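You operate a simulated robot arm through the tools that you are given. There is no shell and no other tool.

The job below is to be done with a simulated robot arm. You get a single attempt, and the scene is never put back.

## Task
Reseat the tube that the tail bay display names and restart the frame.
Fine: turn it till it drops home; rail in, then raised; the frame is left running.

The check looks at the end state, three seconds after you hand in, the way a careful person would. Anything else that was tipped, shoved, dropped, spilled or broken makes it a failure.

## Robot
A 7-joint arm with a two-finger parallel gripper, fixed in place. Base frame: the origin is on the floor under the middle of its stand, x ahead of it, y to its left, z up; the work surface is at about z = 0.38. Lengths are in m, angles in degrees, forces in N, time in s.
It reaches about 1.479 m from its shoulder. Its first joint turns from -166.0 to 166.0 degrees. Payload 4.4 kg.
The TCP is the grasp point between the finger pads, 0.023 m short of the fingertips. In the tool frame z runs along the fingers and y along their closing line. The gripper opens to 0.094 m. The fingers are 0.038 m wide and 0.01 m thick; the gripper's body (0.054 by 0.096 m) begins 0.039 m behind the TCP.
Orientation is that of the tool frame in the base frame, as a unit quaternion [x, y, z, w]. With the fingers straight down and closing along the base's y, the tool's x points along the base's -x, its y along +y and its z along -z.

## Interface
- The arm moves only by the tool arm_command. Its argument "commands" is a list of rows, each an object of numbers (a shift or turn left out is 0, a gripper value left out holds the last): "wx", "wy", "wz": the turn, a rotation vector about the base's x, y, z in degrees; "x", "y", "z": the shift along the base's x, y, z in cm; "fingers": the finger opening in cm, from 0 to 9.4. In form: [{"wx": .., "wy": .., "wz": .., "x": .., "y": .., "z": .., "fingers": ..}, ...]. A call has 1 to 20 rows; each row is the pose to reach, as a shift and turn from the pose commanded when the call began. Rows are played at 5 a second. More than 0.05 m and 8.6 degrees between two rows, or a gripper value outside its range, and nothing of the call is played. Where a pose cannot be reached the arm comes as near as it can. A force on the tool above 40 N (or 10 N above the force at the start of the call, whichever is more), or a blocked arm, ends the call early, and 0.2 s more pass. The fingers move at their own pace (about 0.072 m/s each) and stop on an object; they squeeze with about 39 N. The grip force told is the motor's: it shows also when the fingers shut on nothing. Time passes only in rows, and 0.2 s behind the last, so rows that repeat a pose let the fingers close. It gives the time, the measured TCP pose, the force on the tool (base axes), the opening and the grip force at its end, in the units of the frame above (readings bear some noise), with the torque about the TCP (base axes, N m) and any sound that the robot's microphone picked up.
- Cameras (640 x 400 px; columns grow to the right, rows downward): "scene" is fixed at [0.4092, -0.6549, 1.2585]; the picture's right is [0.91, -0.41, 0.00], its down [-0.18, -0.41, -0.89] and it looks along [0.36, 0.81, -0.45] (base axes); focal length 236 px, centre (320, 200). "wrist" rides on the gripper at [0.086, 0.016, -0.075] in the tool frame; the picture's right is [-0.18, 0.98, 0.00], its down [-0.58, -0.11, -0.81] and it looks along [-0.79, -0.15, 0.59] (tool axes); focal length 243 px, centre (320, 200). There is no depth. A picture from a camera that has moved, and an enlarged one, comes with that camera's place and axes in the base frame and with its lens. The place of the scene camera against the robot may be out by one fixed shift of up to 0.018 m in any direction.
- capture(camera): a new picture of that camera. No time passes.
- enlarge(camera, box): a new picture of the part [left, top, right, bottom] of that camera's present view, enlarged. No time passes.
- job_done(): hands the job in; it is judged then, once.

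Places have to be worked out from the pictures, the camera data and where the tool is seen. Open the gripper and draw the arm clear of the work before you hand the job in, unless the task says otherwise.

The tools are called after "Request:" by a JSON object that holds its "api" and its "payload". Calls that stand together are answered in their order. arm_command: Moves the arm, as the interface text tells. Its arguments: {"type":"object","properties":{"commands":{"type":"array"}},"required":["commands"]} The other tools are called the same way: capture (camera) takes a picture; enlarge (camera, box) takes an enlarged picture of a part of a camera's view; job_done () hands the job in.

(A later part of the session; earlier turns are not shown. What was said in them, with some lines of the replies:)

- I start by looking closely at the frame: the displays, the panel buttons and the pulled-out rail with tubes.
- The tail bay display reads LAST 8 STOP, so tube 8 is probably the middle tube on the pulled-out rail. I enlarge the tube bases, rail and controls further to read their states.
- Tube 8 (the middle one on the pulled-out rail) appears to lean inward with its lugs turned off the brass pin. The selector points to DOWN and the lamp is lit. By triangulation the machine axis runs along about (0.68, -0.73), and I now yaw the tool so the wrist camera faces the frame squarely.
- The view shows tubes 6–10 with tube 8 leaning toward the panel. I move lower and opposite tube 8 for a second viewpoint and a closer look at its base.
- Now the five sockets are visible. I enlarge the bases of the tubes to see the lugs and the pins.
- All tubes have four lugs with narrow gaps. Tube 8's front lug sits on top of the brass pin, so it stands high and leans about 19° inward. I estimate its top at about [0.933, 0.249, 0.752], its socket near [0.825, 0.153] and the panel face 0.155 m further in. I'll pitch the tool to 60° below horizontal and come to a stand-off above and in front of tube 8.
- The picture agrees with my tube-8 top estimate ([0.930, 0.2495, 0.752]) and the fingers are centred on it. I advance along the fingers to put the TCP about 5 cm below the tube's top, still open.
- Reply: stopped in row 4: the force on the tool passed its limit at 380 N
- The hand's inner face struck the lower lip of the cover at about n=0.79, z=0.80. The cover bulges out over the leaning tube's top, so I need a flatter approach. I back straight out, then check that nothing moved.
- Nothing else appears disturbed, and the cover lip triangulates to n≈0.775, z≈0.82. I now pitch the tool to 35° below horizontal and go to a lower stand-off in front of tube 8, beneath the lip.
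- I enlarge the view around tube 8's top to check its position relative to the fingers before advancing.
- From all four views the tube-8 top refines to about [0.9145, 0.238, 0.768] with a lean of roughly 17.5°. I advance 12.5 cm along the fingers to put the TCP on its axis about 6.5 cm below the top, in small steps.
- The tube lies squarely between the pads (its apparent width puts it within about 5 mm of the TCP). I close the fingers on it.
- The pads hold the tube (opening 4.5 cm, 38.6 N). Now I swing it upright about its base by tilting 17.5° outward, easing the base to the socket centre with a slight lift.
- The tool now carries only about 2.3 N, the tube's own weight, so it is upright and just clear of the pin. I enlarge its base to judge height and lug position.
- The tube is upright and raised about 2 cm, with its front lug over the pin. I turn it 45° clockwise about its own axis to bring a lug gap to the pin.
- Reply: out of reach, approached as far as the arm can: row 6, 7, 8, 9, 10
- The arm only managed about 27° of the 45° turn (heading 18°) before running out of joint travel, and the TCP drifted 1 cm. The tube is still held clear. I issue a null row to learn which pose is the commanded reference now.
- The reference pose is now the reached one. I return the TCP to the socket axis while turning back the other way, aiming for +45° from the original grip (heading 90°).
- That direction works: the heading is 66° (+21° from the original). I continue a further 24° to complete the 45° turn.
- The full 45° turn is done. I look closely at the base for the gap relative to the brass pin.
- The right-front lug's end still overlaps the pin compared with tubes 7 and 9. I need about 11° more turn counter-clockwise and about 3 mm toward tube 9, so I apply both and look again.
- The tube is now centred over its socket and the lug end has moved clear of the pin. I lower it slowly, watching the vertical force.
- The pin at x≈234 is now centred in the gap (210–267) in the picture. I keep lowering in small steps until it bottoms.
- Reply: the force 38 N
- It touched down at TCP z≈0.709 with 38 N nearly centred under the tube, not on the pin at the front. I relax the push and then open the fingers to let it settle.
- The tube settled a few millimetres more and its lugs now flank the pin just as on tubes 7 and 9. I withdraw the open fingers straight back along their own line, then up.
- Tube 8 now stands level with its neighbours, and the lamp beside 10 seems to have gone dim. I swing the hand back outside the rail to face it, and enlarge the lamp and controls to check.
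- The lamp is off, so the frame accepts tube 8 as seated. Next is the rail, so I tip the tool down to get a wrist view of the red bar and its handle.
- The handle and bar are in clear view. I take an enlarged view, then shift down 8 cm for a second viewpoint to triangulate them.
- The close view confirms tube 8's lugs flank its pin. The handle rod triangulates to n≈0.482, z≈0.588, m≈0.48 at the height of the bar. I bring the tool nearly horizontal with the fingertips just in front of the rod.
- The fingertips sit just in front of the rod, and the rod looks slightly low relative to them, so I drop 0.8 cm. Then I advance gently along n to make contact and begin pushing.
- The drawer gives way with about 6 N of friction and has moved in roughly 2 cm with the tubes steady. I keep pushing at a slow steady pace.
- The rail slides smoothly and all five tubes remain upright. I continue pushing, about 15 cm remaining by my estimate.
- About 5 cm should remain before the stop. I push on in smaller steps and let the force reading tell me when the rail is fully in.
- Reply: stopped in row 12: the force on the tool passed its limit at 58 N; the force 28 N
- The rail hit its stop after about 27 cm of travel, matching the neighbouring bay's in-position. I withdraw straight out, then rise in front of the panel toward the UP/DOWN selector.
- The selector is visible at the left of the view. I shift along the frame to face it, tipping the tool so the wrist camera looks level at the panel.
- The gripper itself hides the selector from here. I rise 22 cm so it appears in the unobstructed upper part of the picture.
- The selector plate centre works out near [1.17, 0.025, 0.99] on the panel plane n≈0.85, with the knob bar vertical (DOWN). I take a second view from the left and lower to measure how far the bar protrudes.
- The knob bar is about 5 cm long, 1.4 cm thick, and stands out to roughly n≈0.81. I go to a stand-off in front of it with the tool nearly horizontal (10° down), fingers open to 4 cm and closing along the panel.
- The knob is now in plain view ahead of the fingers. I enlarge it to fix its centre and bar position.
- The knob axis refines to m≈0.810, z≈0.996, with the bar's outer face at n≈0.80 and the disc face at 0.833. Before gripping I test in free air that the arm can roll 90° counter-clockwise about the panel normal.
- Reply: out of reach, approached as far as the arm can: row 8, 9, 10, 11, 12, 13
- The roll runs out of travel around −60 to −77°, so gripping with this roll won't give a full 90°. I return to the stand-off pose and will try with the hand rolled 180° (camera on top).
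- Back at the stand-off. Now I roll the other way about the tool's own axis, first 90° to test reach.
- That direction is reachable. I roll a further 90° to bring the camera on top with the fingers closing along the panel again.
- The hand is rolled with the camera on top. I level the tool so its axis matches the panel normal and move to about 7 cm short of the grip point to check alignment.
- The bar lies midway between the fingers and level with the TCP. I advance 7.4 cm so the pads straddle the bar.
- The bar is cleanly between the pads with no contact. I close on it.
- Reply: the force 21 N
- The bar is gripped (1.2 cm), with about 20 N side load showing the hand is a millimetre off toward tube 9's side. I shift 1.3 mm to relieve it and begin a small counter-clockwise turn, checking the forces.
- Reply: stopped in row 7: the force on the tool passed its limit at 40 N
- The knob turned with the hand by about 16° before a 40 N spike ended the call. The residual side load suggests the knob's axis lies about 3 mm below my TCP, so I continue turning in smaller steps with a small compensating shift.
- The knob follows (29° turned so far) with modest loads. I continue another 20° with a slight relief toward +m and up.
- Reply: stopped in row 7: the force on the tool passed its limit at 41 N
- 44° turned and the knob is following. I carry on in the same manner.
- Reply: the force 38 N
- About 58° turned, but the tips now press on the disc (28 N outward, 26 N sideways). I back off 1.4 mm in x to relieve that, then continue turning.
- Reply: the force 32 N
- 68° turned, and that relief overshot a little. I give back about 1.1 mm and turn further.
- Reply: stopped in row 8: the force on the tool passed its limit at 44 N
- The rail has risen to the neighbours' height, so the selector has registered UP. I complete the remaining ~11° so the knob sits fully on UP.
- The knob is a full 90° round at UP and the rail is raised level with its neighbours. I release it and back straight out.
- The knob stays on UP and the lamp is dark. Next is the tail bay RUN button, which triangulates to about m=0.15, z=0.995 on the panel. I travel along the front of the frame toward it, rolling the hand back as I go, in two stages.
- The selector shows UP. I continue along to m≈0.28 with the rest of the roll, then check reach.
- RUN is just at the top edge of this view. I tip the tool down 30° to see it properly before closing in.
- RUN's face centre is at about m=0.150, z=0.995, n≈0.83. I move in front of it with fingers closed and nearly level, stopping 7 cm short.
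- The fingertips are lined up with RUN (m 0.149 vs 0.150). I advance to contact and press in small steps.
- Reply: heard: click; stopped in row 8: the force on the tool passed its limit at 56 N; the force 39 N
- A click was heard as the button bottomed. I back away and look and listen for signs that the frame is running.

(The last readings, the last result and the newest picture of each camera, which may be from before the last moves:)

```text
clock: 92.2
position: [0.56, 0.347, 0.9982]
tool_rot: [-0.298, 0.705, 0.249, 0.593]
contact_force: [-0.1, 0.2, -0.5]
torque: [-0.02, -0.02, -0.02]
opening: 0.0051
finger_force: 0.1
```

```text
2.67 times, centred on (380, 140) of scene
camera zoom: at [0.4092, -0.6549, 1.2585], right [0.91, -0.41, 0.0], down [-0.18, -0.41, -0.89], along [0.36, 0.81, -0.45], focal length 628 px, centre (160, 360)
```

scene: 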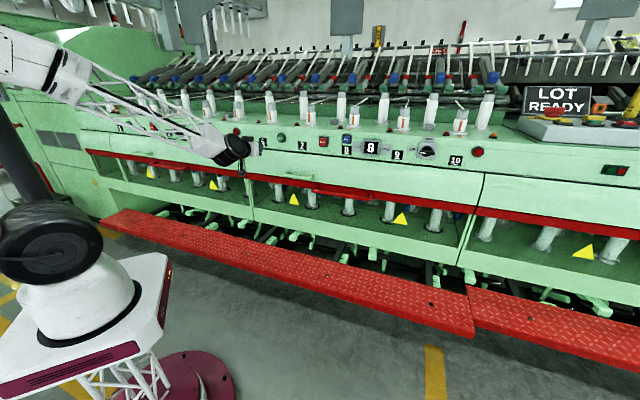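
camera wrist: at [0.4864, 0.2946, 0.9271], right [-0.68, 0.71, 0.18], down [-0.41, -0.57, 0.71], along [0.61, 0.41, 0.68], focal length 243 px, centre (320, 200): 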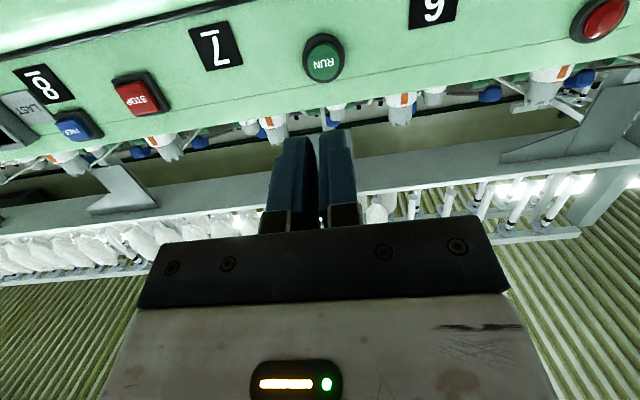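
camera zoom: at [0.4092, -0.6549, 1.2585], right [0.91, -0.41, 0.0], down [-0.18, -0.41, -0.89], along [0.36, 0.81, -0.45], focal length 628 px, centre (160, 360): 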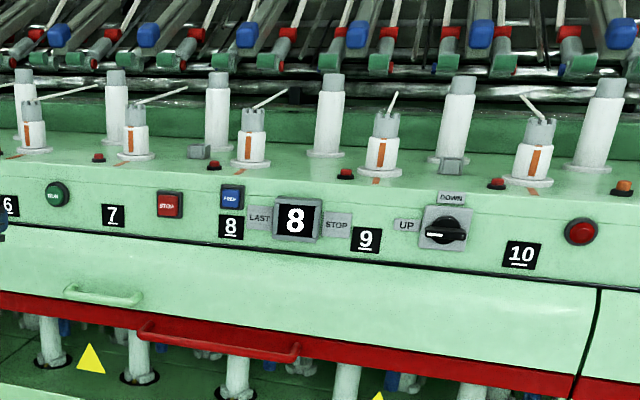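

The click registered but I want evidence of motion. I take close views of the spindles now, let time pass, and compare.

Request:
{"api": "enlarge", "payload": {"camera": "scene", "box": [260, 60, 380, 140]}}

Request:
{"api": "enlarge", "payload": {"camera": "scene", "box": [380, 60, 500, 140]}}

Request:
{"api": "arm_command", "payload": {"commands": [{"z": 0}, {"z": 0}, {"z": 0}]}}

Request:
{"api": "enlarge", "payload": {"camera": "scene", "box": [260, 60, 380, 140]}}

Request:
{"api": "enlarge", "payload": {"camera": "scene", "box": [380, 60, 500, 140]}}

```text
5.00 times, centred on (320, 100) of scene
camera zoom: at [0.4092, -0.6549, 1.2585], right [0.91, -0.41, 0.0], down [-0.18, -0.41, -0.89], along [0.36, 0.81, -0.45], focal length 1178 px, centre (320, 700)
```

zoom: 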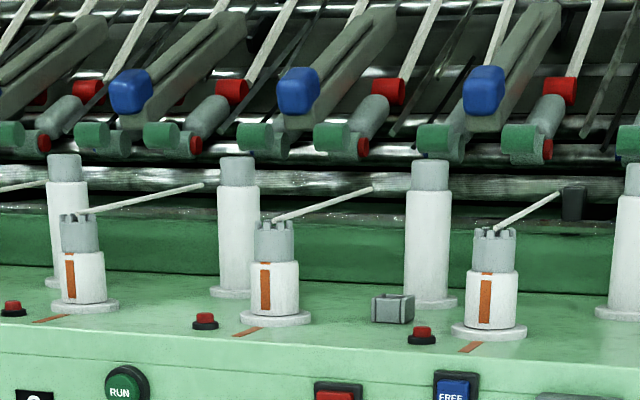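

```text
5.00 times, centred on (440, 100) of scene
camera zoom: at [0.4092, -0.6549, 1.2585], right [0.91, -0.41, 0.0], down [-0.18, -0.41, -0.89], along [0.36, 0.81, -0.45], focal length 1178 px, centre (-280, 700)
```

zoom: 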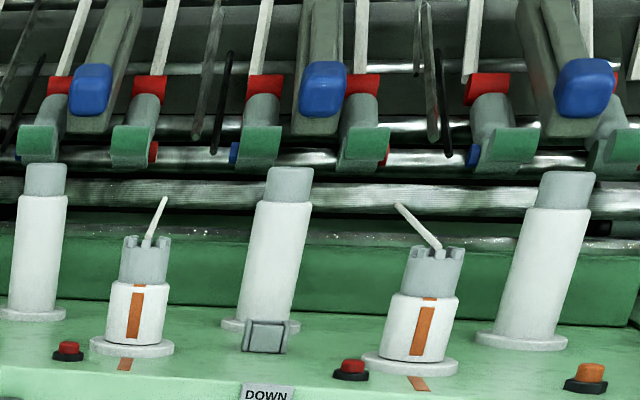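

```text
clock: 93.0
position: [0.56, 0.3471, 0.9982]
tool_rot: [-0.297, 0.705, 0.249, 0.594]
contact_force: [0.2, -0.6, 0.2]
torque: [0.02, -0.01, 0.03]
opening: 0.0051
finger_force: 0.0
```

```text
5.00 times, centred on (320, 100) of scene
camera zoom: at [0.4092, -0.6549, 1.2585], right [0.91, -0.41, 0.0], down [-0.18, -0.41, -0.89], along [0.36, 0.81, -0.45], focal length 1178 px, centre (320, 700)
```

zoom: 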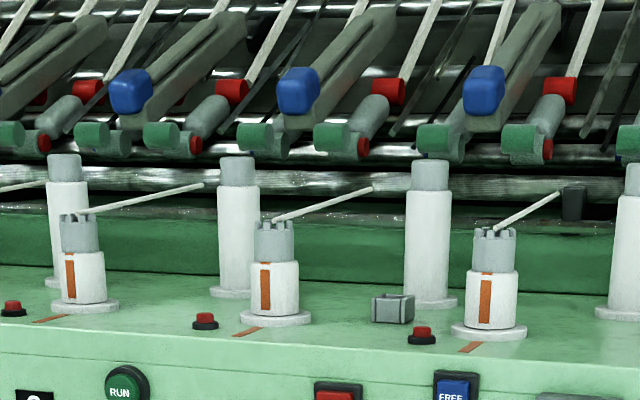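

```text
5.00 times, centred on (440, 100) of scene
camera zoom: at [0.4092, -0.6549, 1.2585], right [0.91, -0.41, 0.0], down [-0.18, -0.41, -0.89], along [0.36, 0.81, -0.45], focal length 1178 px, centre (-280, 700)
```

zoom: 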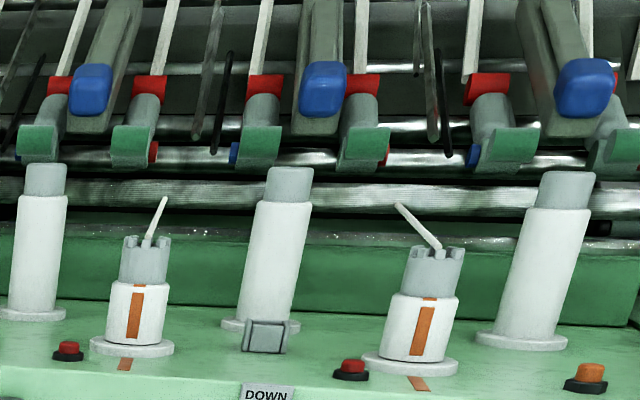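

Nothing visibly moves in these pictures. I examine the other indicators — the head bay, the console, the RUN button and the rail itself — for the frame's state.

Request:
{"api": "enlarge", "payload": {"camera": "scene", "box": [500, 60, 640, 180]}}

Request:
{"api": "enlarge", "payload": {"camera": "scene", "box": [230, 160, 490, 260]}}

Request:
{"api": "enlarge", "payload": {"camera": "wrist", "box": [0, 0, 400, 150]}}

Request:
{"api": "enlarge", "payload": {"camera": "scene", "box": [80, 130, 260, 220]}}

```text
3.33 times, centred on (570, 120) of scene
camera zoom: at [0.4092, -0.6549, 1.2585], right [0.91, -0.41, 0.0], down [-0.18, -0.41, -0.89], along [0.36, 0.81, -0.45], focal length 785 px, centre (-513, 467)
```

zoom: 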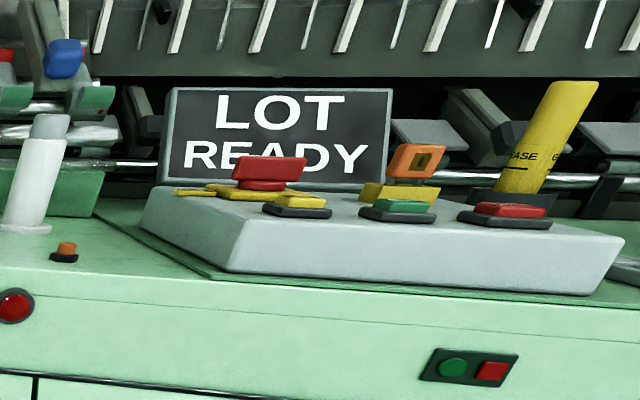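

```text
2.46 times, centred on (360, 210) of scene
camera zoom: at [0.4092, -0.6549, 1.2585], right [0.91, -0.41, 0.0], down [-0.18, -0.41, -0.89], along [0.36, 0.81, -0.45], focal length 580 px, centre (222, 175)
```

zoom: 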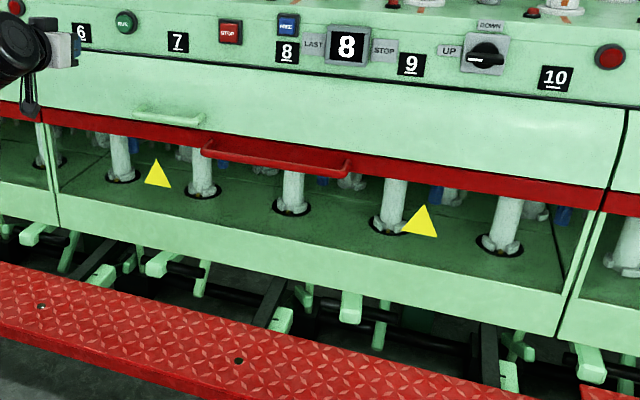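

```text
1.60 times, centred on (200, 75) of wrist
camera zoom: at [0.4865, 0.2947, 0.9272], right [-0.68, 0.71, 0.18], down [-0.41, -0.57, 0.71], along [0.61, 0.41, 0.68], focal length 388 px, centre (512, 400)
```

zoom: 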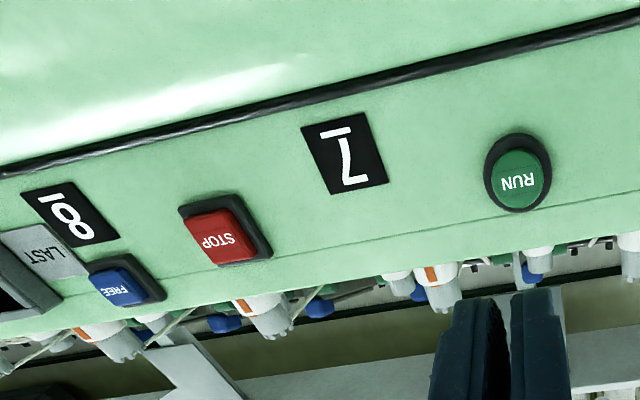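

```text
3.56 times, centred on (170, 175) of scene
camera zoom: at [0.4092, -0.6549, 1.2585], right [0.91, -0.41, 0.0], down [-0.18, -0.41, -0.89], along [0.36, 0.81, -0.45], focal length 838 px, centre (853, 289)
```

zoom: 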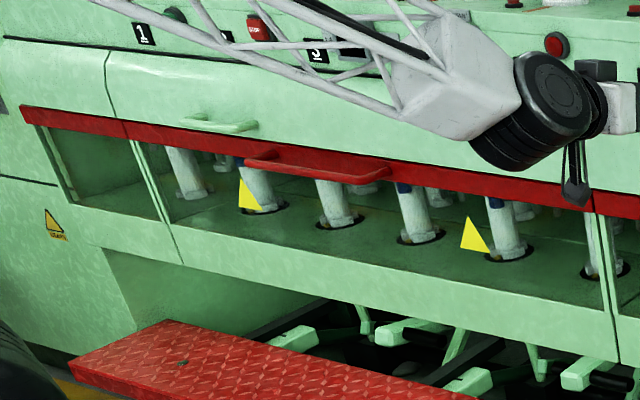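

The rail matches its neighbours and the lamp is dark, but there is no sign yet of a start-up. I wait a few seconds in place in case there is a start delay, then compare again.

Request:
{"api": "arm_command", "payload": {"commands": [{"z": 0}, {"z": 0}, {"z": 0}, {"z": 0}, {"z": 0}, {"z": 0}, {"z": 0}, {"z": 0}, {"z": 0}, {"z": 0}, {"z": 0}, {"z": 0}, {"z": 0}, {"z": 0}, {"z": 0}]}}

Request:
{"api": "enlarge", "payload": {"camera": "scene", "box": [260, 60, 500, 200]}}

Request:
{"api": "enlarge", "payload": {"camera": "scene", "box": [250, 170, 480, 250]}}

Request:
{"api": "capture", "payload": {"camera": "scene"}}

```text
clock: 96.2
position: [0.5597, 0.3471, 0.998]
tool_rot: [-0.299, 0.704, 0.25, 0.593]
contact_force: [-0.6, -0.3, -0.4]
torque: [-0.03, 0.0, -0.01]
opening: 0.0049
finger_force: 0.1
```

```text
2.67 times, centred on (380, 130) of scene
camera zoom: at [0.4092, -0.6549, 1.2585], right [0.91, -0.41, 0.0], down [-0.18, -0.41, -0.89], along [0.36, 0.81, -0.45], focal length 628 px, centre (160, 387)
```

zoom: 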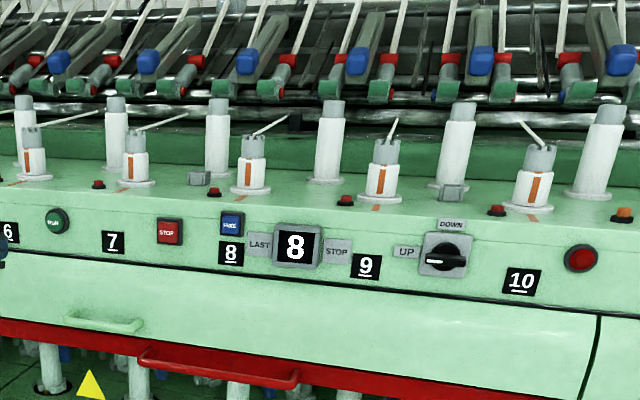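

```text
2.78 times, centred on (365, 210) of scene
camera zoom: at [0.4092, -0.6549, 1.2585], right [0.91, -0.41, 0.0], down [-0.18, -0.41, -0.89], along [0.36, 0.81, -0.45], focal length 656 px, centre (195, 172)
```

zoom: 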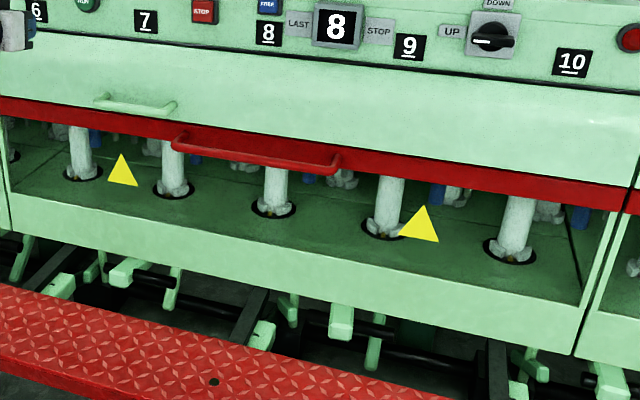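

```text
taken
```

scene: 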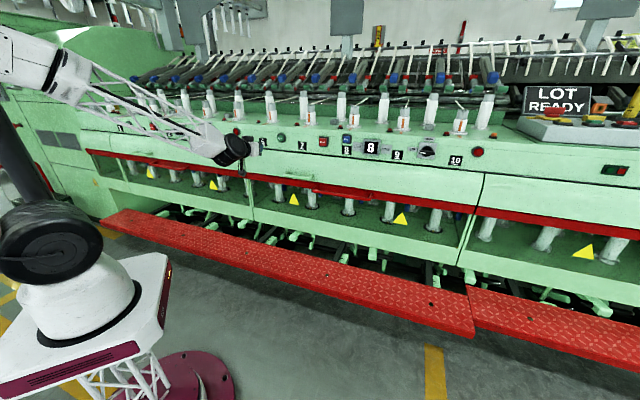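

I check the tube bases on the raised rail closely, since a lost seat during the raise could block the start.

Request:
{"api": "enlarge", "payload": {"camera": "scene", "box": [330, 190, 370, 220]}}

Request:
{"api": "enlarge", "payload": {"camera": "scene", "box": [295, 180, 335, 215]}}

Request:
{"api": "enlarge", "payload": {"camera": "scene", "box": [370, 195, 410, 230]}}

Request:
{"api": "enlarge", "payload": {"camera": "scene", "box": [410, 195, 490, 255]}}

```text
13.33 times, centred on (350, 205) of scene
camera zoom: at [0.4092, -0.6549, 1.2585], right [0.91, -0.41, 0.0], down [-0.18, -0.41, -0.89], along [0.36, 0.81, -0.45], focal length 3141 px, centre (-80, 133)
```

zoom: 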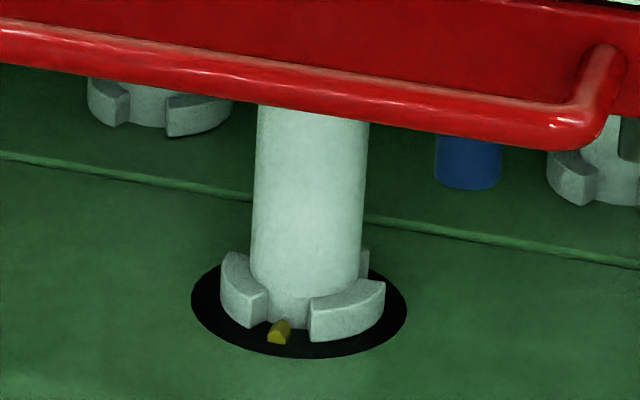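

```text
11.43 times, centred on (315, 198) of scene
camera zoom: at [0.4092, -0.6549, 1.2585], right [0.91, -0.41, 0.0], down [-0.18, -0.41, -0.89], along [0.36, 0.81, -0.45], focal length 2693 px, centre (377, 229)
```

zoom: 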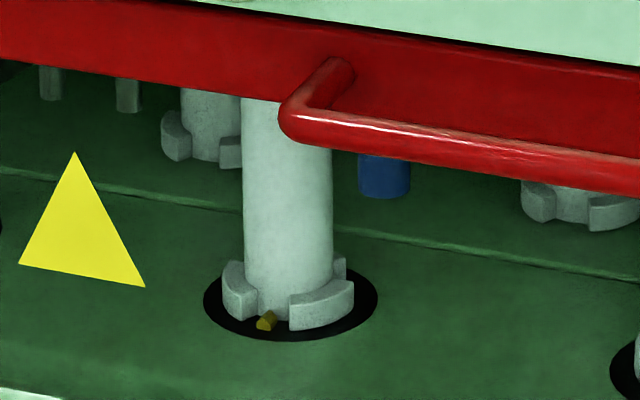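

```text
11.43 times, centred on (390, 212) of scene
camera zoom: at [0.4092, -0.6549, 1.2585], right [0.91, -0.41, 0.0], down [-0.18, -0.41, -0.89], along [0.36, 0.81, -0.45], focal length 2693 px, centre (-480, 57)
```

zoom: 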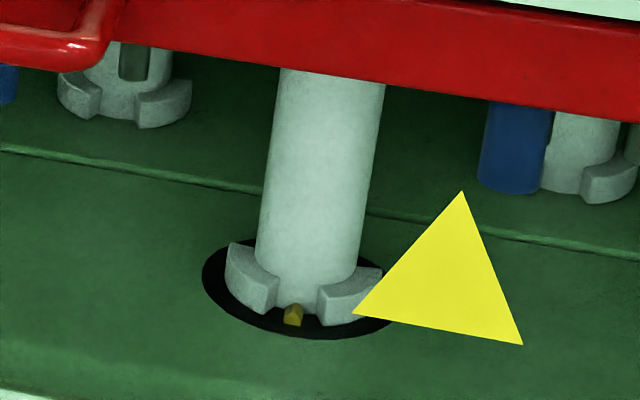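

```text
6.67 times, centred on (450, 225) of scene
camera zoom: at [0.4092, -0.6549, 1.2585], right [0.91, -0.41, 0.0], down [-0.18, -0.41, -0.89], along [0.36, 0.81, -0.45], focal length 1571 px, centre (-547, 33)
```

zoom: 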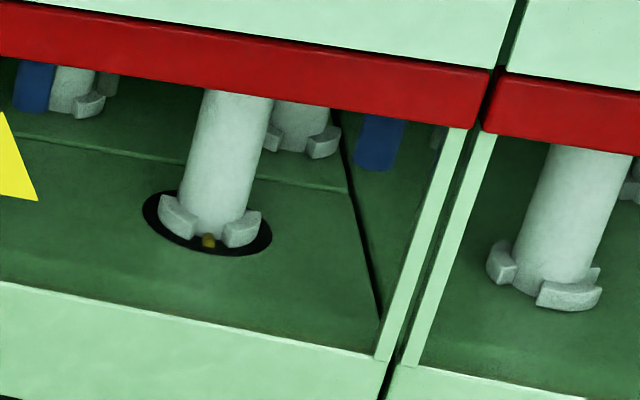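

Tube 8 is properly seated on the raised rail, like its neighbours. I look for other state indicators: anything like a stack light in the background, the head bay display and the FREE button.

Request:
{"api": "enlarge", "payload": {"camera": "scene", "box": [340, 0, 500, 80]}}

Request:
{"api": "enlarge", "payload": {"camera": "scene", "box": [100, 0, 260, 100]}}

Request:
{"api": "enlarge", "payload": {"camera": "scene", "box": [320, 125, 400, 175]}}

Request:
{"api": "enlarge", "payload": {"camera": "scene", "box": [0, 30, 130, 130]}}

Request:
{"api": "capture", "payload": {"camera": "wrist"}}

```text
4.00 times, centred on (420, 40) of scene
camera zoom: at [0.4092, -0.6549, 1.2585], right [0.91, -0.41, 0.0], down [-0.18, -0.41, -0.89], along [0.36, 0.81, -0.45], focal length 942 px, centre (-80, 840)
```

zoom: 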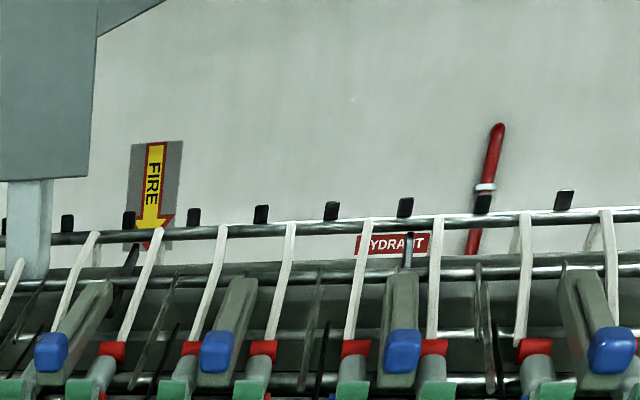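

```text
4.00 times, centred on (180, 50) of scene
camera zoom: at [0.4092, -0.6549, 1.2585], right [0.91, -0.41, 0.0], down [-0.18, -0.41, -0.89], along [0.36, 0.81, -0.45], focal length 942 px, centre (880, 800)
```

zoom: 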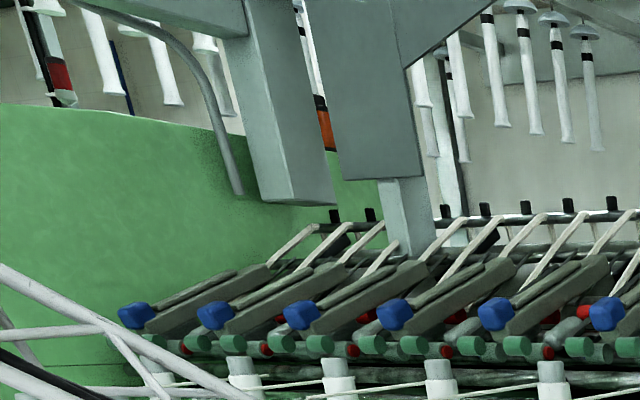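

```text
8.00 times, centred on (360, 150) of scene
camera zoom: at [0.4092, -0.6549, 1.2585], right [0.91, -0.41, 0.0], down [-0.18, -0.41, -0.89], along [0.36, 0.81, -0.45], focal length 1885 px, centre (0, 600)
```

zoom: 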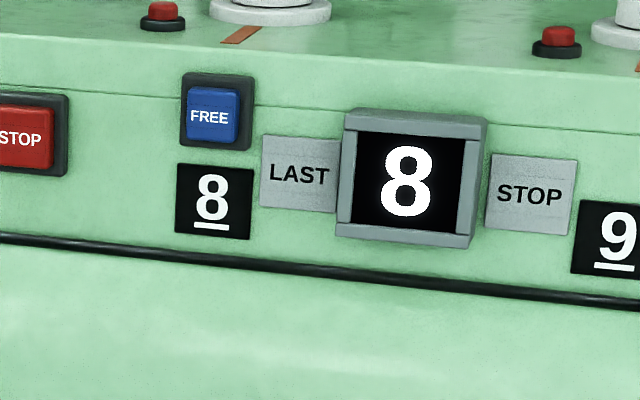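

```text
4.00 times, centred on (65, 80) of scene
camera zoom: at [0.4092, -0.6549, 1.2585], right [0.91, -0.41, 0.0], down [-0.18, -0.41, -0.89], along [0.36, 0.81, -0.45], focal length 942 px, centre (1340, 680)
```

zoom: 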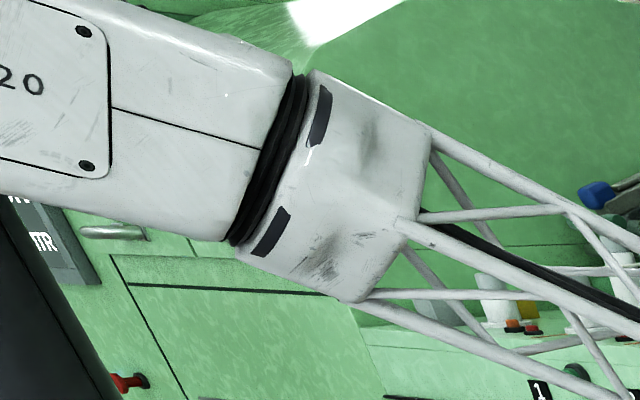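

```text
taken
camera wrist: at [0.4865, 0.2947, 0.9271], right [-0.68, 0.71, 0.18], down [-0.41, -0.57, 0.71], along [0.61, 0.41, 0.68], focal length 243 px, centre (320, 200)
```

wrist: 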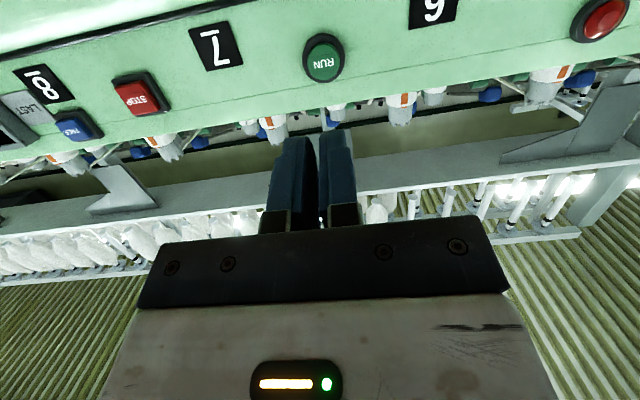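

There is a dark sign on the headstock at the left edge of the picture, partly visible. I enlarge it as it may state the frame's condition.

Request:
{"api": "enlarge", "payload": {"camera": "scene", "box": [0, 60, 60, 110]}}

Request:
{"api": "enlarge", "payload": {"camera": "scene", "box": [0, 70, 30, 105]}}

```text
8.00 times, centred on (30, 85) of scene
camera zoom: at [0.4092, -0.6549, 1.2585], right [0.91, -0.41, 0.0], down [-0.18, -0.41, -0.89], along [0.36, 0.81, -0.45], focal length 1885 px, centre (2640, 1120)
```

zoom: 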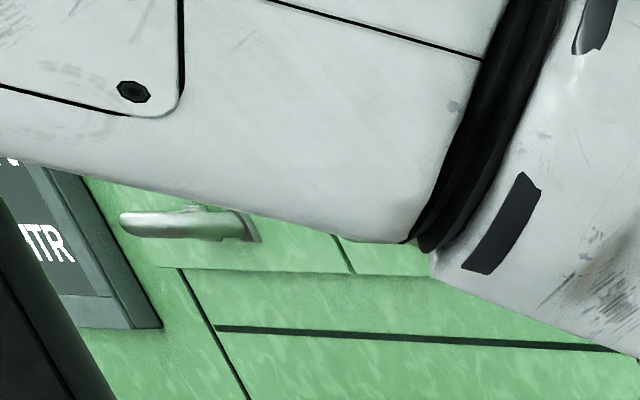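

```text
11.43 times, centred on (15, 88) of scene
camera zoom: at [0.4092, -0.6549, 1.2585], right [0.91, -0.41, 0.0], down [-0.18, -0.41, -0.89], along [0.36, 0.81, -0.45], focal length 2693 px, centre (3806, 1486)
```

zoom: 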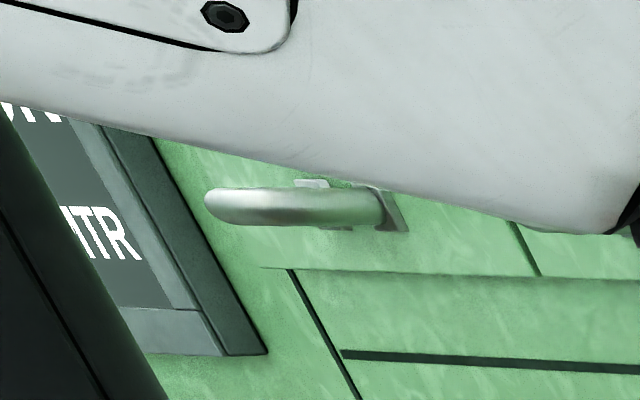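

The headstock sign seems to end in "…N" over "…MTR", possibly a RUN and metre counter, but the arm blocks it. I retract to the starting pose, which clears the view and the work.

Request:
{"api": "arm_command", "payload": {"commands": [{"x": 0.0, "y": -1.5, "z": 1.0, "wx": -2.6, "wy": 6.3, "wz": -3.2}, {"x": 0.0, "y": -3.0, "z": 2.5, "wx": -5.3, "wy": 12.6, "wz": -6.3}, {"x": 0.5, "y": -4.5, "z": 4.5, "wx": -7.9, "wy": 18.9, "wz": -9.5}, {"x": 1.0, "y": -6.0, "z": 6.5, "wx": -10.6, "wy": 25.2, "wz": -12.7}, {"x": 1.5, "y": -7.5, "z": 8.5, "wx": -13.2, "wy": 31.5, "wz": -15.8}, {"x": 2.0, "y": -9.0, "z": 10.5, "wx": -15.9, "wy": 37.8, "wz": -19.0}, {"x": 2.5, "y": -10.5, "z": 12.5, "wx": -18.5, "wy": 44.1, "wz": -22.2}, {"x": 3.0, "y": -12.0, "z": 14.5, "wx": -21.1, "wy": 50.4, "wz": -25.3}, {"x": 3.5, "y": -13.5, "z": 16.5, "wx": -23.8, "wy": 56.7, "wz": -28.5}, {"x": 4.5, "y": -14.5, "z": 18.5, "wx": -26.4, "wy": 63.0, "wz": -31.7}, {"x": 5.0, "y": -15.5, "z": 20.5, "wx": -29.1, "wy": 69.3, "wz": -34.8}, {"x": 5.5, "y": -16.0, "z": 22.2, "wx": -31.7, "wy": 75.6, "wz": -38.0}, {"x": 5.5, "y": -16.0, "z": 22.2, "wx": -31.7, "wy": 75.6, "wz": -38.0}]}}

Request:
{"api": "capture", "payload": {"camera": "scene"}}

Request:
{"api": "enlarge", "payload": {"camera": "scene", "box": [0, 60, 60, 110]}}

Request:
{"api": "capture", "payload": {"camera": "wrist"}}

```text
clock: 99.0
position: [0.6144, 0.1876, 1.2217]
tool_rot: [0.001, 1.0, 0.0, -0.001]
contact_force: [0.6, 0.1, 0.1]
torque: [0.0, -0.04, -0.02]
opening: 0.0053
finger_force: 0.1
```

```text
taken
```

scene: 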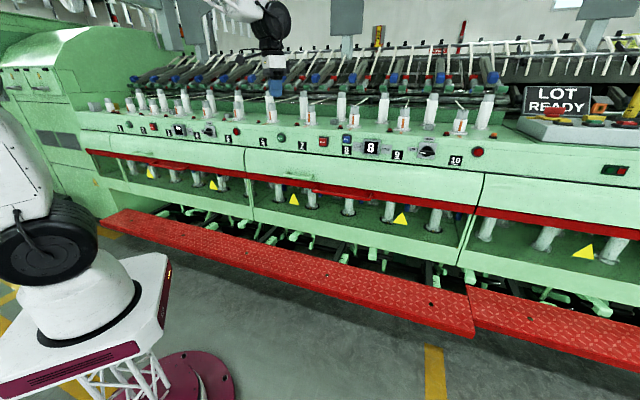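

```text
8.00 times, centred on (30, 85) of scene
camera zoom: at [0.4092, -0.6549, 1.2585], right [0.91, -0.41, 0.0], down [-0.18, -0.41, -0.89], along [0.36, 0.81, -0.45], focal length 1885 px, centre (2640, 1120)
```

zoom: 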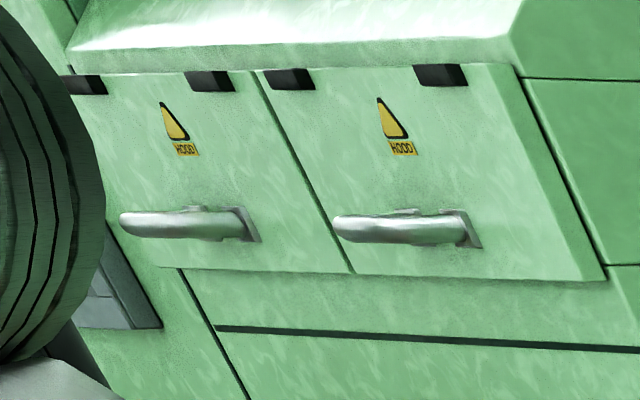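

```text
taken
camera wrist: at [0.5285, 0.2032, 1.2966], right [0.19, 0.98, 0.0], down [0.58, -0.11, 0.81], along [0.79, -0.15, -0.59], focal length 243 px, centre (320, 200)
```

wrist: 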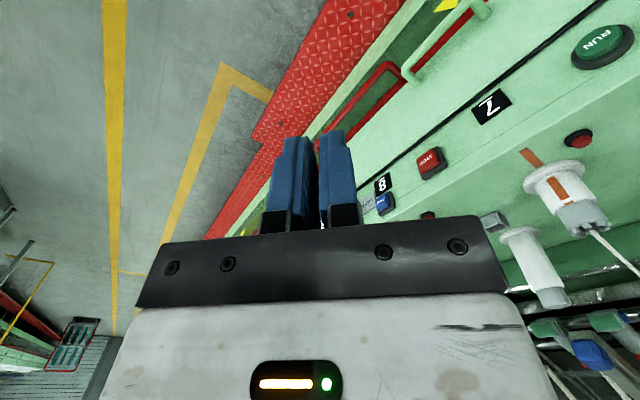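

The elbow now hides the sign, and the spindle nearby looks just as it did before. I turn the wrist camera toward the headstock to read the sign directly.

Request:
{"api": "arm_command", "payload": {"commands": [{"wz": 8}, {"wz": 16}, {"wz": 24}, {"wz": 32}, {"wz": 40}, {"wz": 48}, {"wz": 56}, {"wz": 64}, {"wz": 72}, {"wz": 80}, {"wz": 88}, {"wz": 96}, {"wz": 100}, {"wz": 100}]}}

Request:
{"api": "capture", "payload": {"camera": "wrist"}}

```text
clock: 102.0
position: [0.615, 0.1857, 1.2199]
tool_rot: [0.766, -0.643, -0.001, 0.0]
contact_force: [0.1, 0.1, 0.2]
torque: [0.01, -0.01, 0.03]
opening: 0.0052
finger_force: 0.1
```

```text
taken
camera wrist: at [0.6134, 0.0981, 1.2957], right [-1.0, 0.01, 0.0], down [0.01, 0.59, 0.81], along [0.01, 0.81, -0.59], focal length 243 px, centre (320, 200)
```

wrist: 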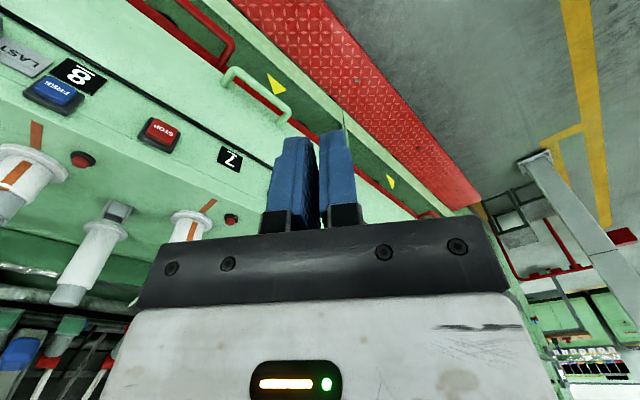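

The headstock is hidden behind the gripper in this view. I tilt the tool up 30° along this heading and raise a little so the sign comes into the free right side.

Request:
{"api": "arm_command", "payload": {"commands": [{"wx": 7.4, "wy": 1.3}, {"wx": 14.8, "wy": 2.6}, {"wx": 22.1, "wy": 3.9}, {"wx": 29.5, "wy": 5.2}, {"wx": 35.0, "wy": 6.2}, {"wx": 35.0, "wy": 6.2}]}}

Request:
{"api": "capture", "payload": {"camera": "wrist"}}

Request:
{"api": "capture", "payload": {"camera": "scene"}}

```text
clock: 103.5
position: [0.6157, 0.1866, 1.2208]
tool_rot: [0.729, -0.613, -0.234, -0.196]
contact_force: [-0.7, -0.1, -0.7]
torque: [0.01, -0.02, -0.01]
opening: 0.0046
finger_force: 0.1
```

```text
taken
camera wrist: at [0.6181, 0.072, 1.2324], right [-0.99, -0.02, 0.11], down [0.11, 0.02, 0.99], along [-0.03, 1.0, -0.02], focal length 243 px, centre (320, 200)
```

wrist: 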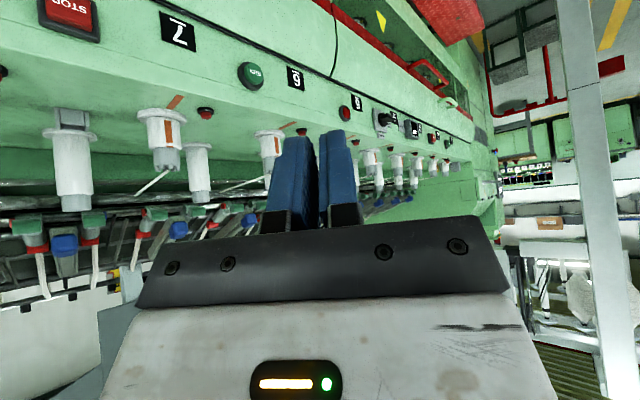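

```text
taken
```

scene: 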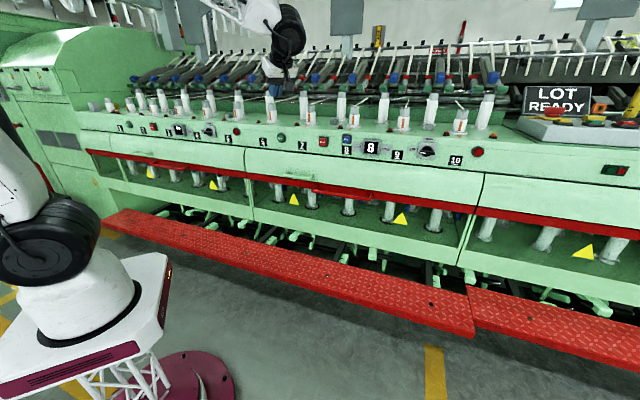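

The elbow has shifted again, so I re-check the sign from the scene camera and look along the machine in the wrist view.

Request:
{"api": "enlarge", "payload": {"camera": "scene", "box": [0, 60, 60, 110]}}

Request:
{"api": "enlarge", "payload": {"camera": "wrist", "box": [340, 60, 520, 200]}}

```text
8.00 times, centred on (30, 85) of scene
camera zoom: at [0.4092, -0.6549, 1.2585], right [0.91, -0.41, 0.0], down [-0.18, -0.41, -0.89], along [0.36, 0.81, -0.45], focal length 1885 px, centre (2640, 1120)
```

zoom: 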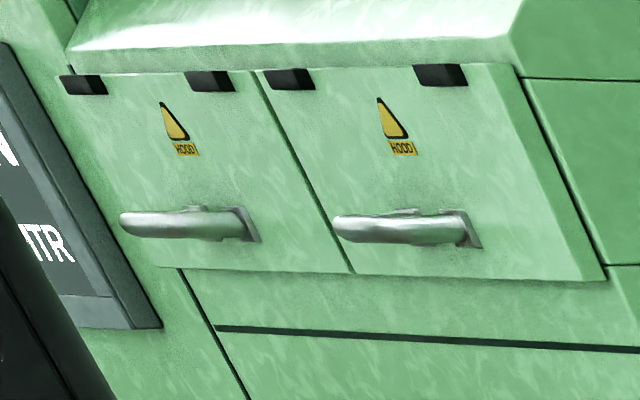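

```text
2.86 times, centred on (430, 130) of wrist
camera zoom: at [0.6181, 0.072, 1.2324], right [-0.99, -0.02, 0.11], down [0.11, 0.02, 0.99], along [-0.03, 1.0, -0.02], focal length 693 px, centre (6, 400)
```

zoom: 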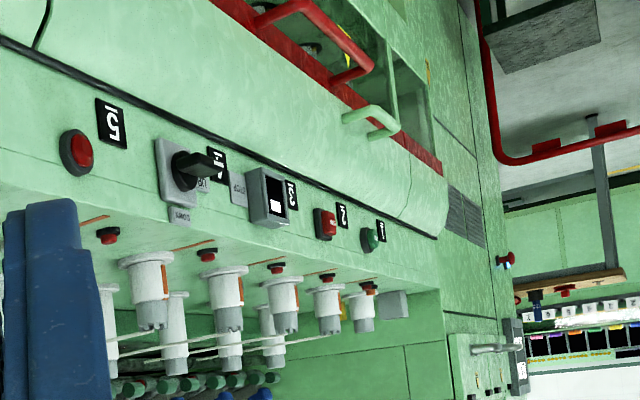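

The enlargement can reveal a bit beyond the picture's left edge. I use a tall narrow box there to read the whole headstock sign.

Request:
{"api": "enlarge", "payload": {"camera": "scene", "box": [0, 50, 6, 120]}}

Request:
{"api": "enlarge", "payload": {"camera": "scene", "box": [0, 30, 6, 140]}}

```text
5.71 times, centred on (3, 85) of scene
camera zoom: at [0.4092, -0.6549, 1.2585], right [0.91, -0.41, 0.0], down [-0.18, -0.41, -0.89], along [0.36, 0.81, -0.45], focal length 1346 px, centre (2131, 857)
```

zoom: 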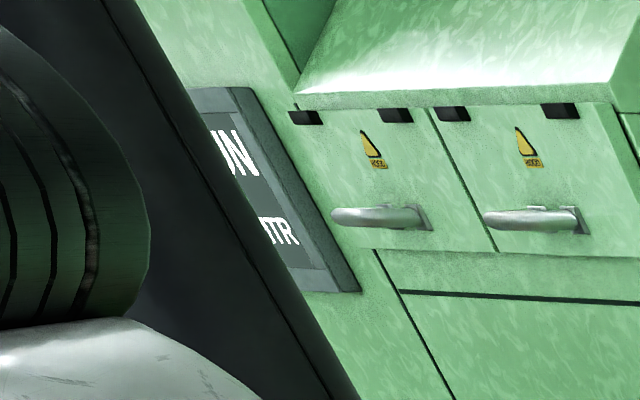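

```text
3.64 times, centred on (3, 85) of scene
camera zoom: at [0.4092, -0.6549, 1.2585], right [0.91, -0.41, 0.0], down [-0.18, -0.41, -0.89], along [0.36, 0.81, -0.45], focal length 857 px, centre (1473, 618)
```

zoom: 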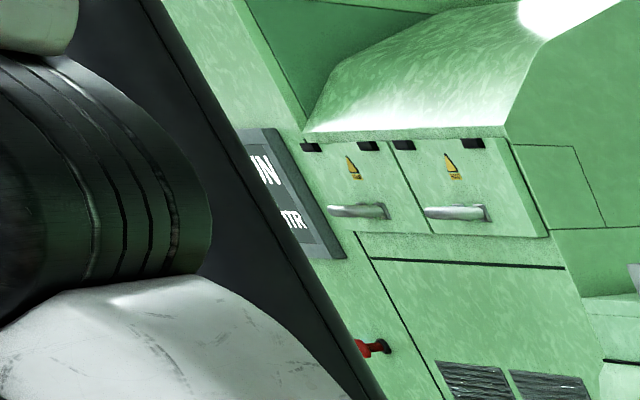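

The visible letters are "…UN" over "…TR" (it could be "RUN … MTR"), but an arm link hides the rest. I shift the arm away to the right to uncover the sign for the fixed camera.

Request:
{"api": "arm_command", "payload": {"commands": [{"x": 2, "y": -4, "z": 0.5}, {"x": 4, "y": -8, "z": 1}, {"x": 6, "y": -12, "z": 1.5}, {"x": 8, "y": -16, "z": 2}, {"x": 10, "y": -20, "z": 2.5}, {"x": 12, "y": -24, "z": 3}, {"x": 14, "y": -28, "z": 3.5}, {"x": 16, "y": -32, "z": 4}, {"x": 18, "y": -36, "z": 4}, {"x": 18, "y": -36, "z": 4}]}}

Request:
{"api": "enlarge", "payload": {"camera": "scene", "box": [0, 50, 6, 120]}}

Request:
{"api": "capture", "payload": {"camera": "scene"}}

Request:
{"api": "capture", "payload": {"camera": "wrist"}}

```text
clock: 105.7
position: [0.7969, -0.172, 1.2609]
tool_rot: [0.729, -0.613, -0.234, -0.196]
contact_force: [0.3, 0.3, 0.5]
torque: [-0.02, -0.01, 0.05]
opening: 0.0049
finger_force: 0.0
```

```text
5.71 times, centred on (3, 85) of scene
camera zoom: at [0.4092, -0.6549, 1.2585], right [0.91, -0.41, 0.0], down [-0.18, -0.41, -0.89], along [0.36, 0.81, -0.45], focal length 1346 px, centre (2131, 857)
```

zoom: 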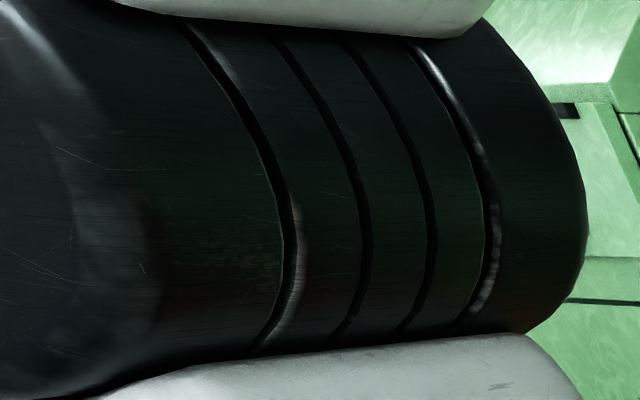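

```text
taken
```

scene: 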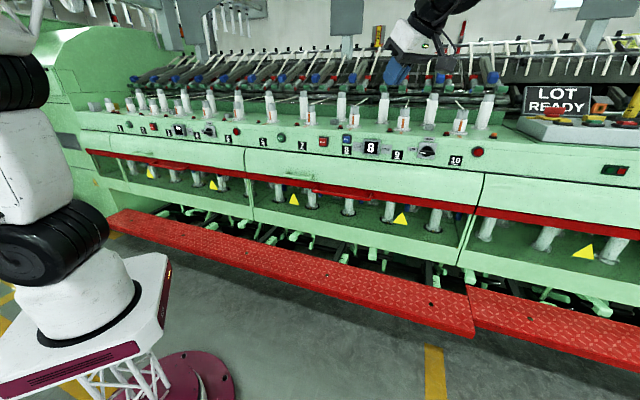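

```text
taken
camera wrist: at [0.7995, -0.2892, 1.272], right [-0.99, -0.02, 0.11], down [0.11, 0.02, 0.99], along [-0.03, 1.0, -0.02], focal length 243 px, centre (320, 200)
```

wrist: 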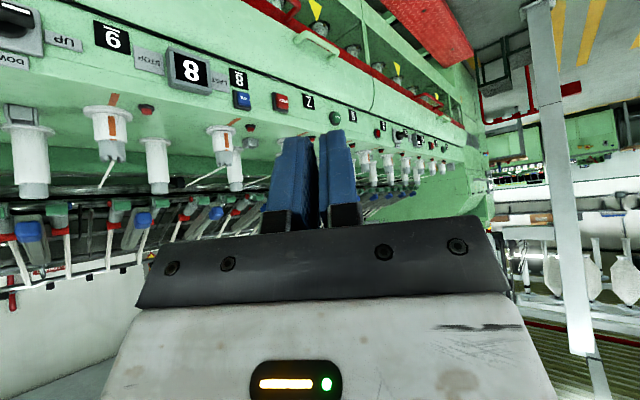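

Now a joint blocks it from there, but the wrist camera looks along the frame to the headstock. I enlarge that spot.

Request:
{"api": "enlarge", "payload": {"camera": "wrist", "box": [470, 170, 530, 220]}}

Request:
{"api": "enlarge", "payload": {"camera": "wrist", "box": [485, 180, 510, 205]}}

```text
8.00 times, centred on (500, 195) of wrist
camera zoom: at [0.7995, -0.2892, 1.272], right [-0.99, -0.02, 0.11], down [0.11, 0.02, 0.99], along [-0.03, 1.0, -0.02], focal length 1941 px, centre (-1120, 240)
```

zoom: 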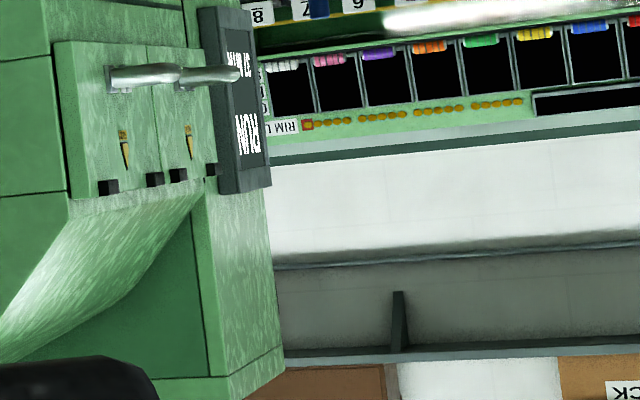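

```text
16.00 times, centred on (498, 192) of wrist
camera zoom: at [0.7995, -0.2892, 1.272], right [-0.99, -0.02, 0.11], down [0.11, 0.02, 0.99], along [-0.03, 1.0, -0.02], focal length 3882 px, centre (-2520, 320)
```

zoom: 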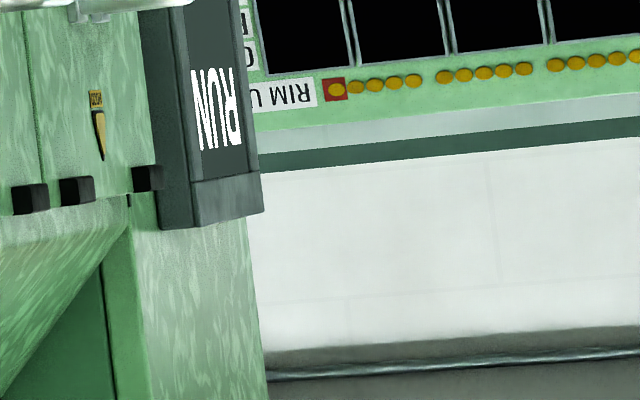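

The headstock display clearly reads "RUN" on its first line, so the frame is running. I enlarge the second line (metres) now and after a short wait to confirm it is live.

Request:
{"api": "enlarge", "payload": {"camera": "wrist", "box": [480, 170, 505, 186]}}

Request:
{"api": "arm_command", "payload": {"commands": [{"z": 0}, {"z": 0}, {"z": 0}, {"z": 0}, {"z": 0}, {"z": 0}, {"z": 0}, {"z": 0}]}}

Request:
{"api": "enlarge", "payload": {"camera": "wrist", "box": [480, 170, 505, 186]}}

```text
16.00 times, centred on (492, 178) of wrist
camera zoom: at [0.7995, -0.2892, 1.272], right [-0.99, -0.02, 0.11], down [0.11, 0.02, 0.99], along [-0.03, 1.0, -0.02], focal length 3882 px, centre (-2440, 552)
```

zoom: 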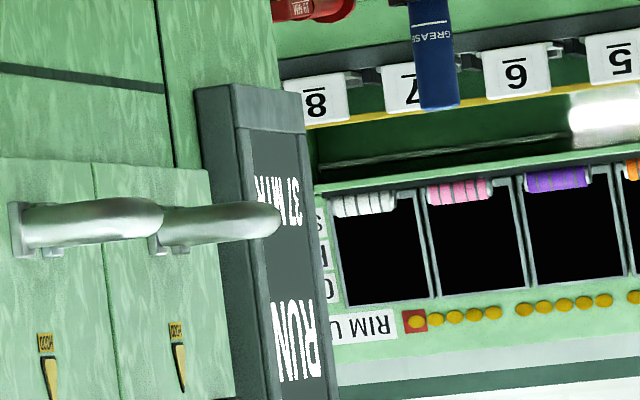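

```text
clock: 107.5
position: [0.7953, -0.173, 1.2604]
tool_rot: [0.729, -0.613, -0.234, -0.195]
contact_force: [-0.1, -0.3, -0.4]
torque: [-0.03, -0.02, 0.03]
opening: 0.0051
finger_force: 0.0
```

```text
16.00 times, centred on (492, 178) of wrist
camera zoom: at [0.7993, -0.2887, 1.2719], right [-0.99, -0.02, 0.11], down [0.11, 0.02, 0.99], along [-0.03, 1.0, -0.02], focal length 3882 px, centre (-2440, 552)
```

zoom: 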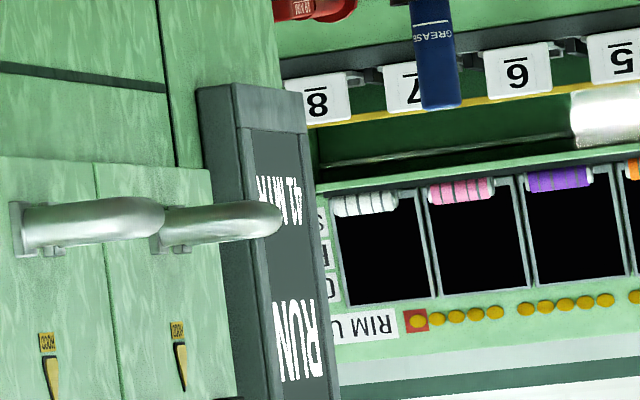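

The counter advanced from 37 to 41 MTR while the display says RUN, so the frame is live. I open the gripper, raise clear, and take a last look over everything.

Request:
{"api": "arm_command", "payload": {"commands": [{"z": 1, "fingers": 4}, {"z": 2, "fingers": 9.4}, {"z": 3, "fingers": 9.4}, {"z": 3, "fingers": 9.4}, {"z": 3, "fingers": 9.4}]}}

Request:
{"api": "capture", "payload": {"camera": "scene"}}

Request:
{"api": "enlarge", "payload": {"camera": "scene", "box": [240, 120, 500, 280]}}

Request:
{"api": "enlarge", "payload": {"camera": "wrist", "box": [470, 160, 520, 200]}}

```text
clock: 108.7
position: [0.7937, -0.1731, 1.2891]
tool_rot: [0.729, -0.613, -0.233, -0.195]
contact_force: [0.3, -0.2, -0.2]
torque: [-0.01, -0.01, -0.01]
opening: 0.0939
finger_force: 0.1
```

```text
taken
```

scene: 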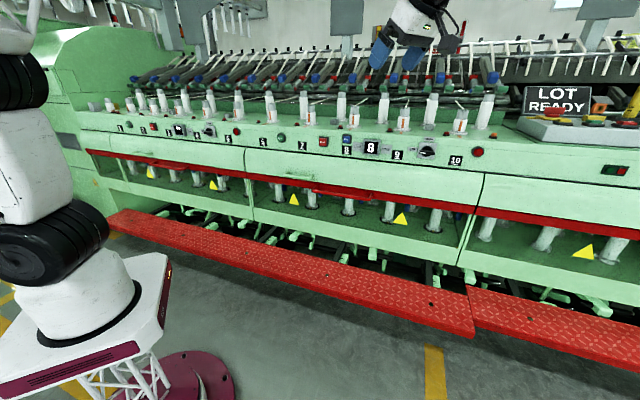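

```text
2.46 times, centred on (370, 200) of scene
camera zoom: at [0.4092, -0.6549, 1.2585], right [0.91, -0.41, 0.0], down [-0.18, -0.41, -0.89], along [0.36, 0.81, -0.45], focal length 580 px, centre (197, 200)
```

zoom: 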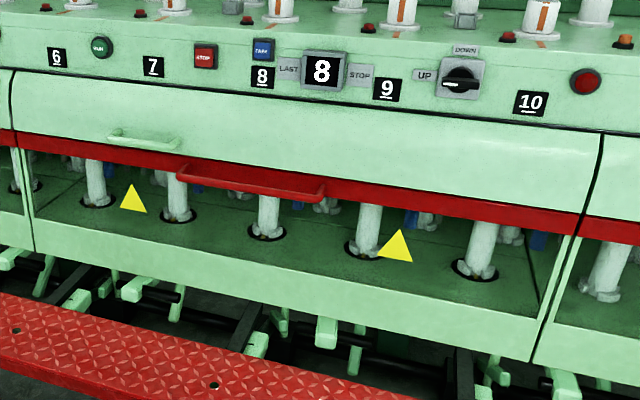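

```text
10.00 times, centred on (495, 180) of wrist
camera zoom: at [0.7973, -0.2876, 1.3021], right [-0.99, -0.02, 0.11], down [0.11, 0.02, 0.99], along [-0.03, 1.0, -0.02], focal length 2426 px, centre (-1430, 400)
```

zoom: 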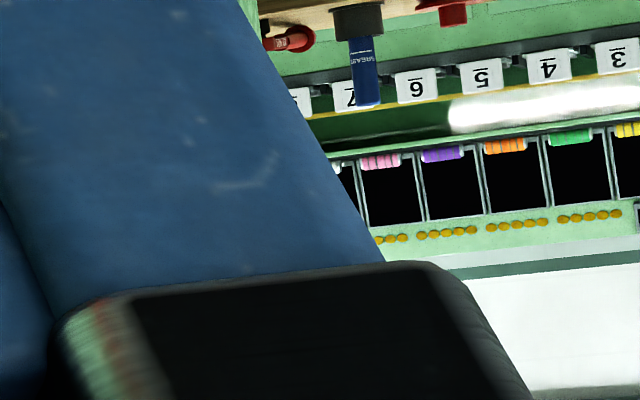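

Everything is in its end state. Tube 8 is seated, the rail is in and raised, the selector is on UP and the lamp is off. The headstock showed RUN with the metre count climbing, and the gripper is open and clear of the frame. I hand the job in.

Request:
{"api": "job_done", "payload": {}}

```text
The job is handed in.
```

Tube 8, the one the tail bay display named, is reseated and the frame is running again. I handed the job in with the gripper open and the arm clear of the frame.

- **Tube 8:** It was standing with one lug on top of the brass pin and leaning inward about 18°. I stood it upright, turned it until a lug gap met the pin, and lowered it home. The tail bay lamp went out once it was seated.
- **Rail:** I pushed it in to its stop by the handle, then turned the selector from DOWN to UP. The rail rose level with the neighbouring bays.
- **Restart:** I pressed the tail bay RUN button and heard it click. The headstock display reads RUN, and its metre count went from 37 to 41 while I watched.

**Knock on the cover:** On my first approach to tube 8, the hand hit the lower lip of the tail bay cover hard, with a reported peak of 380 N. I backed out, and the pictures since then show no movement or damage to the cover, but have someone look at that lip.
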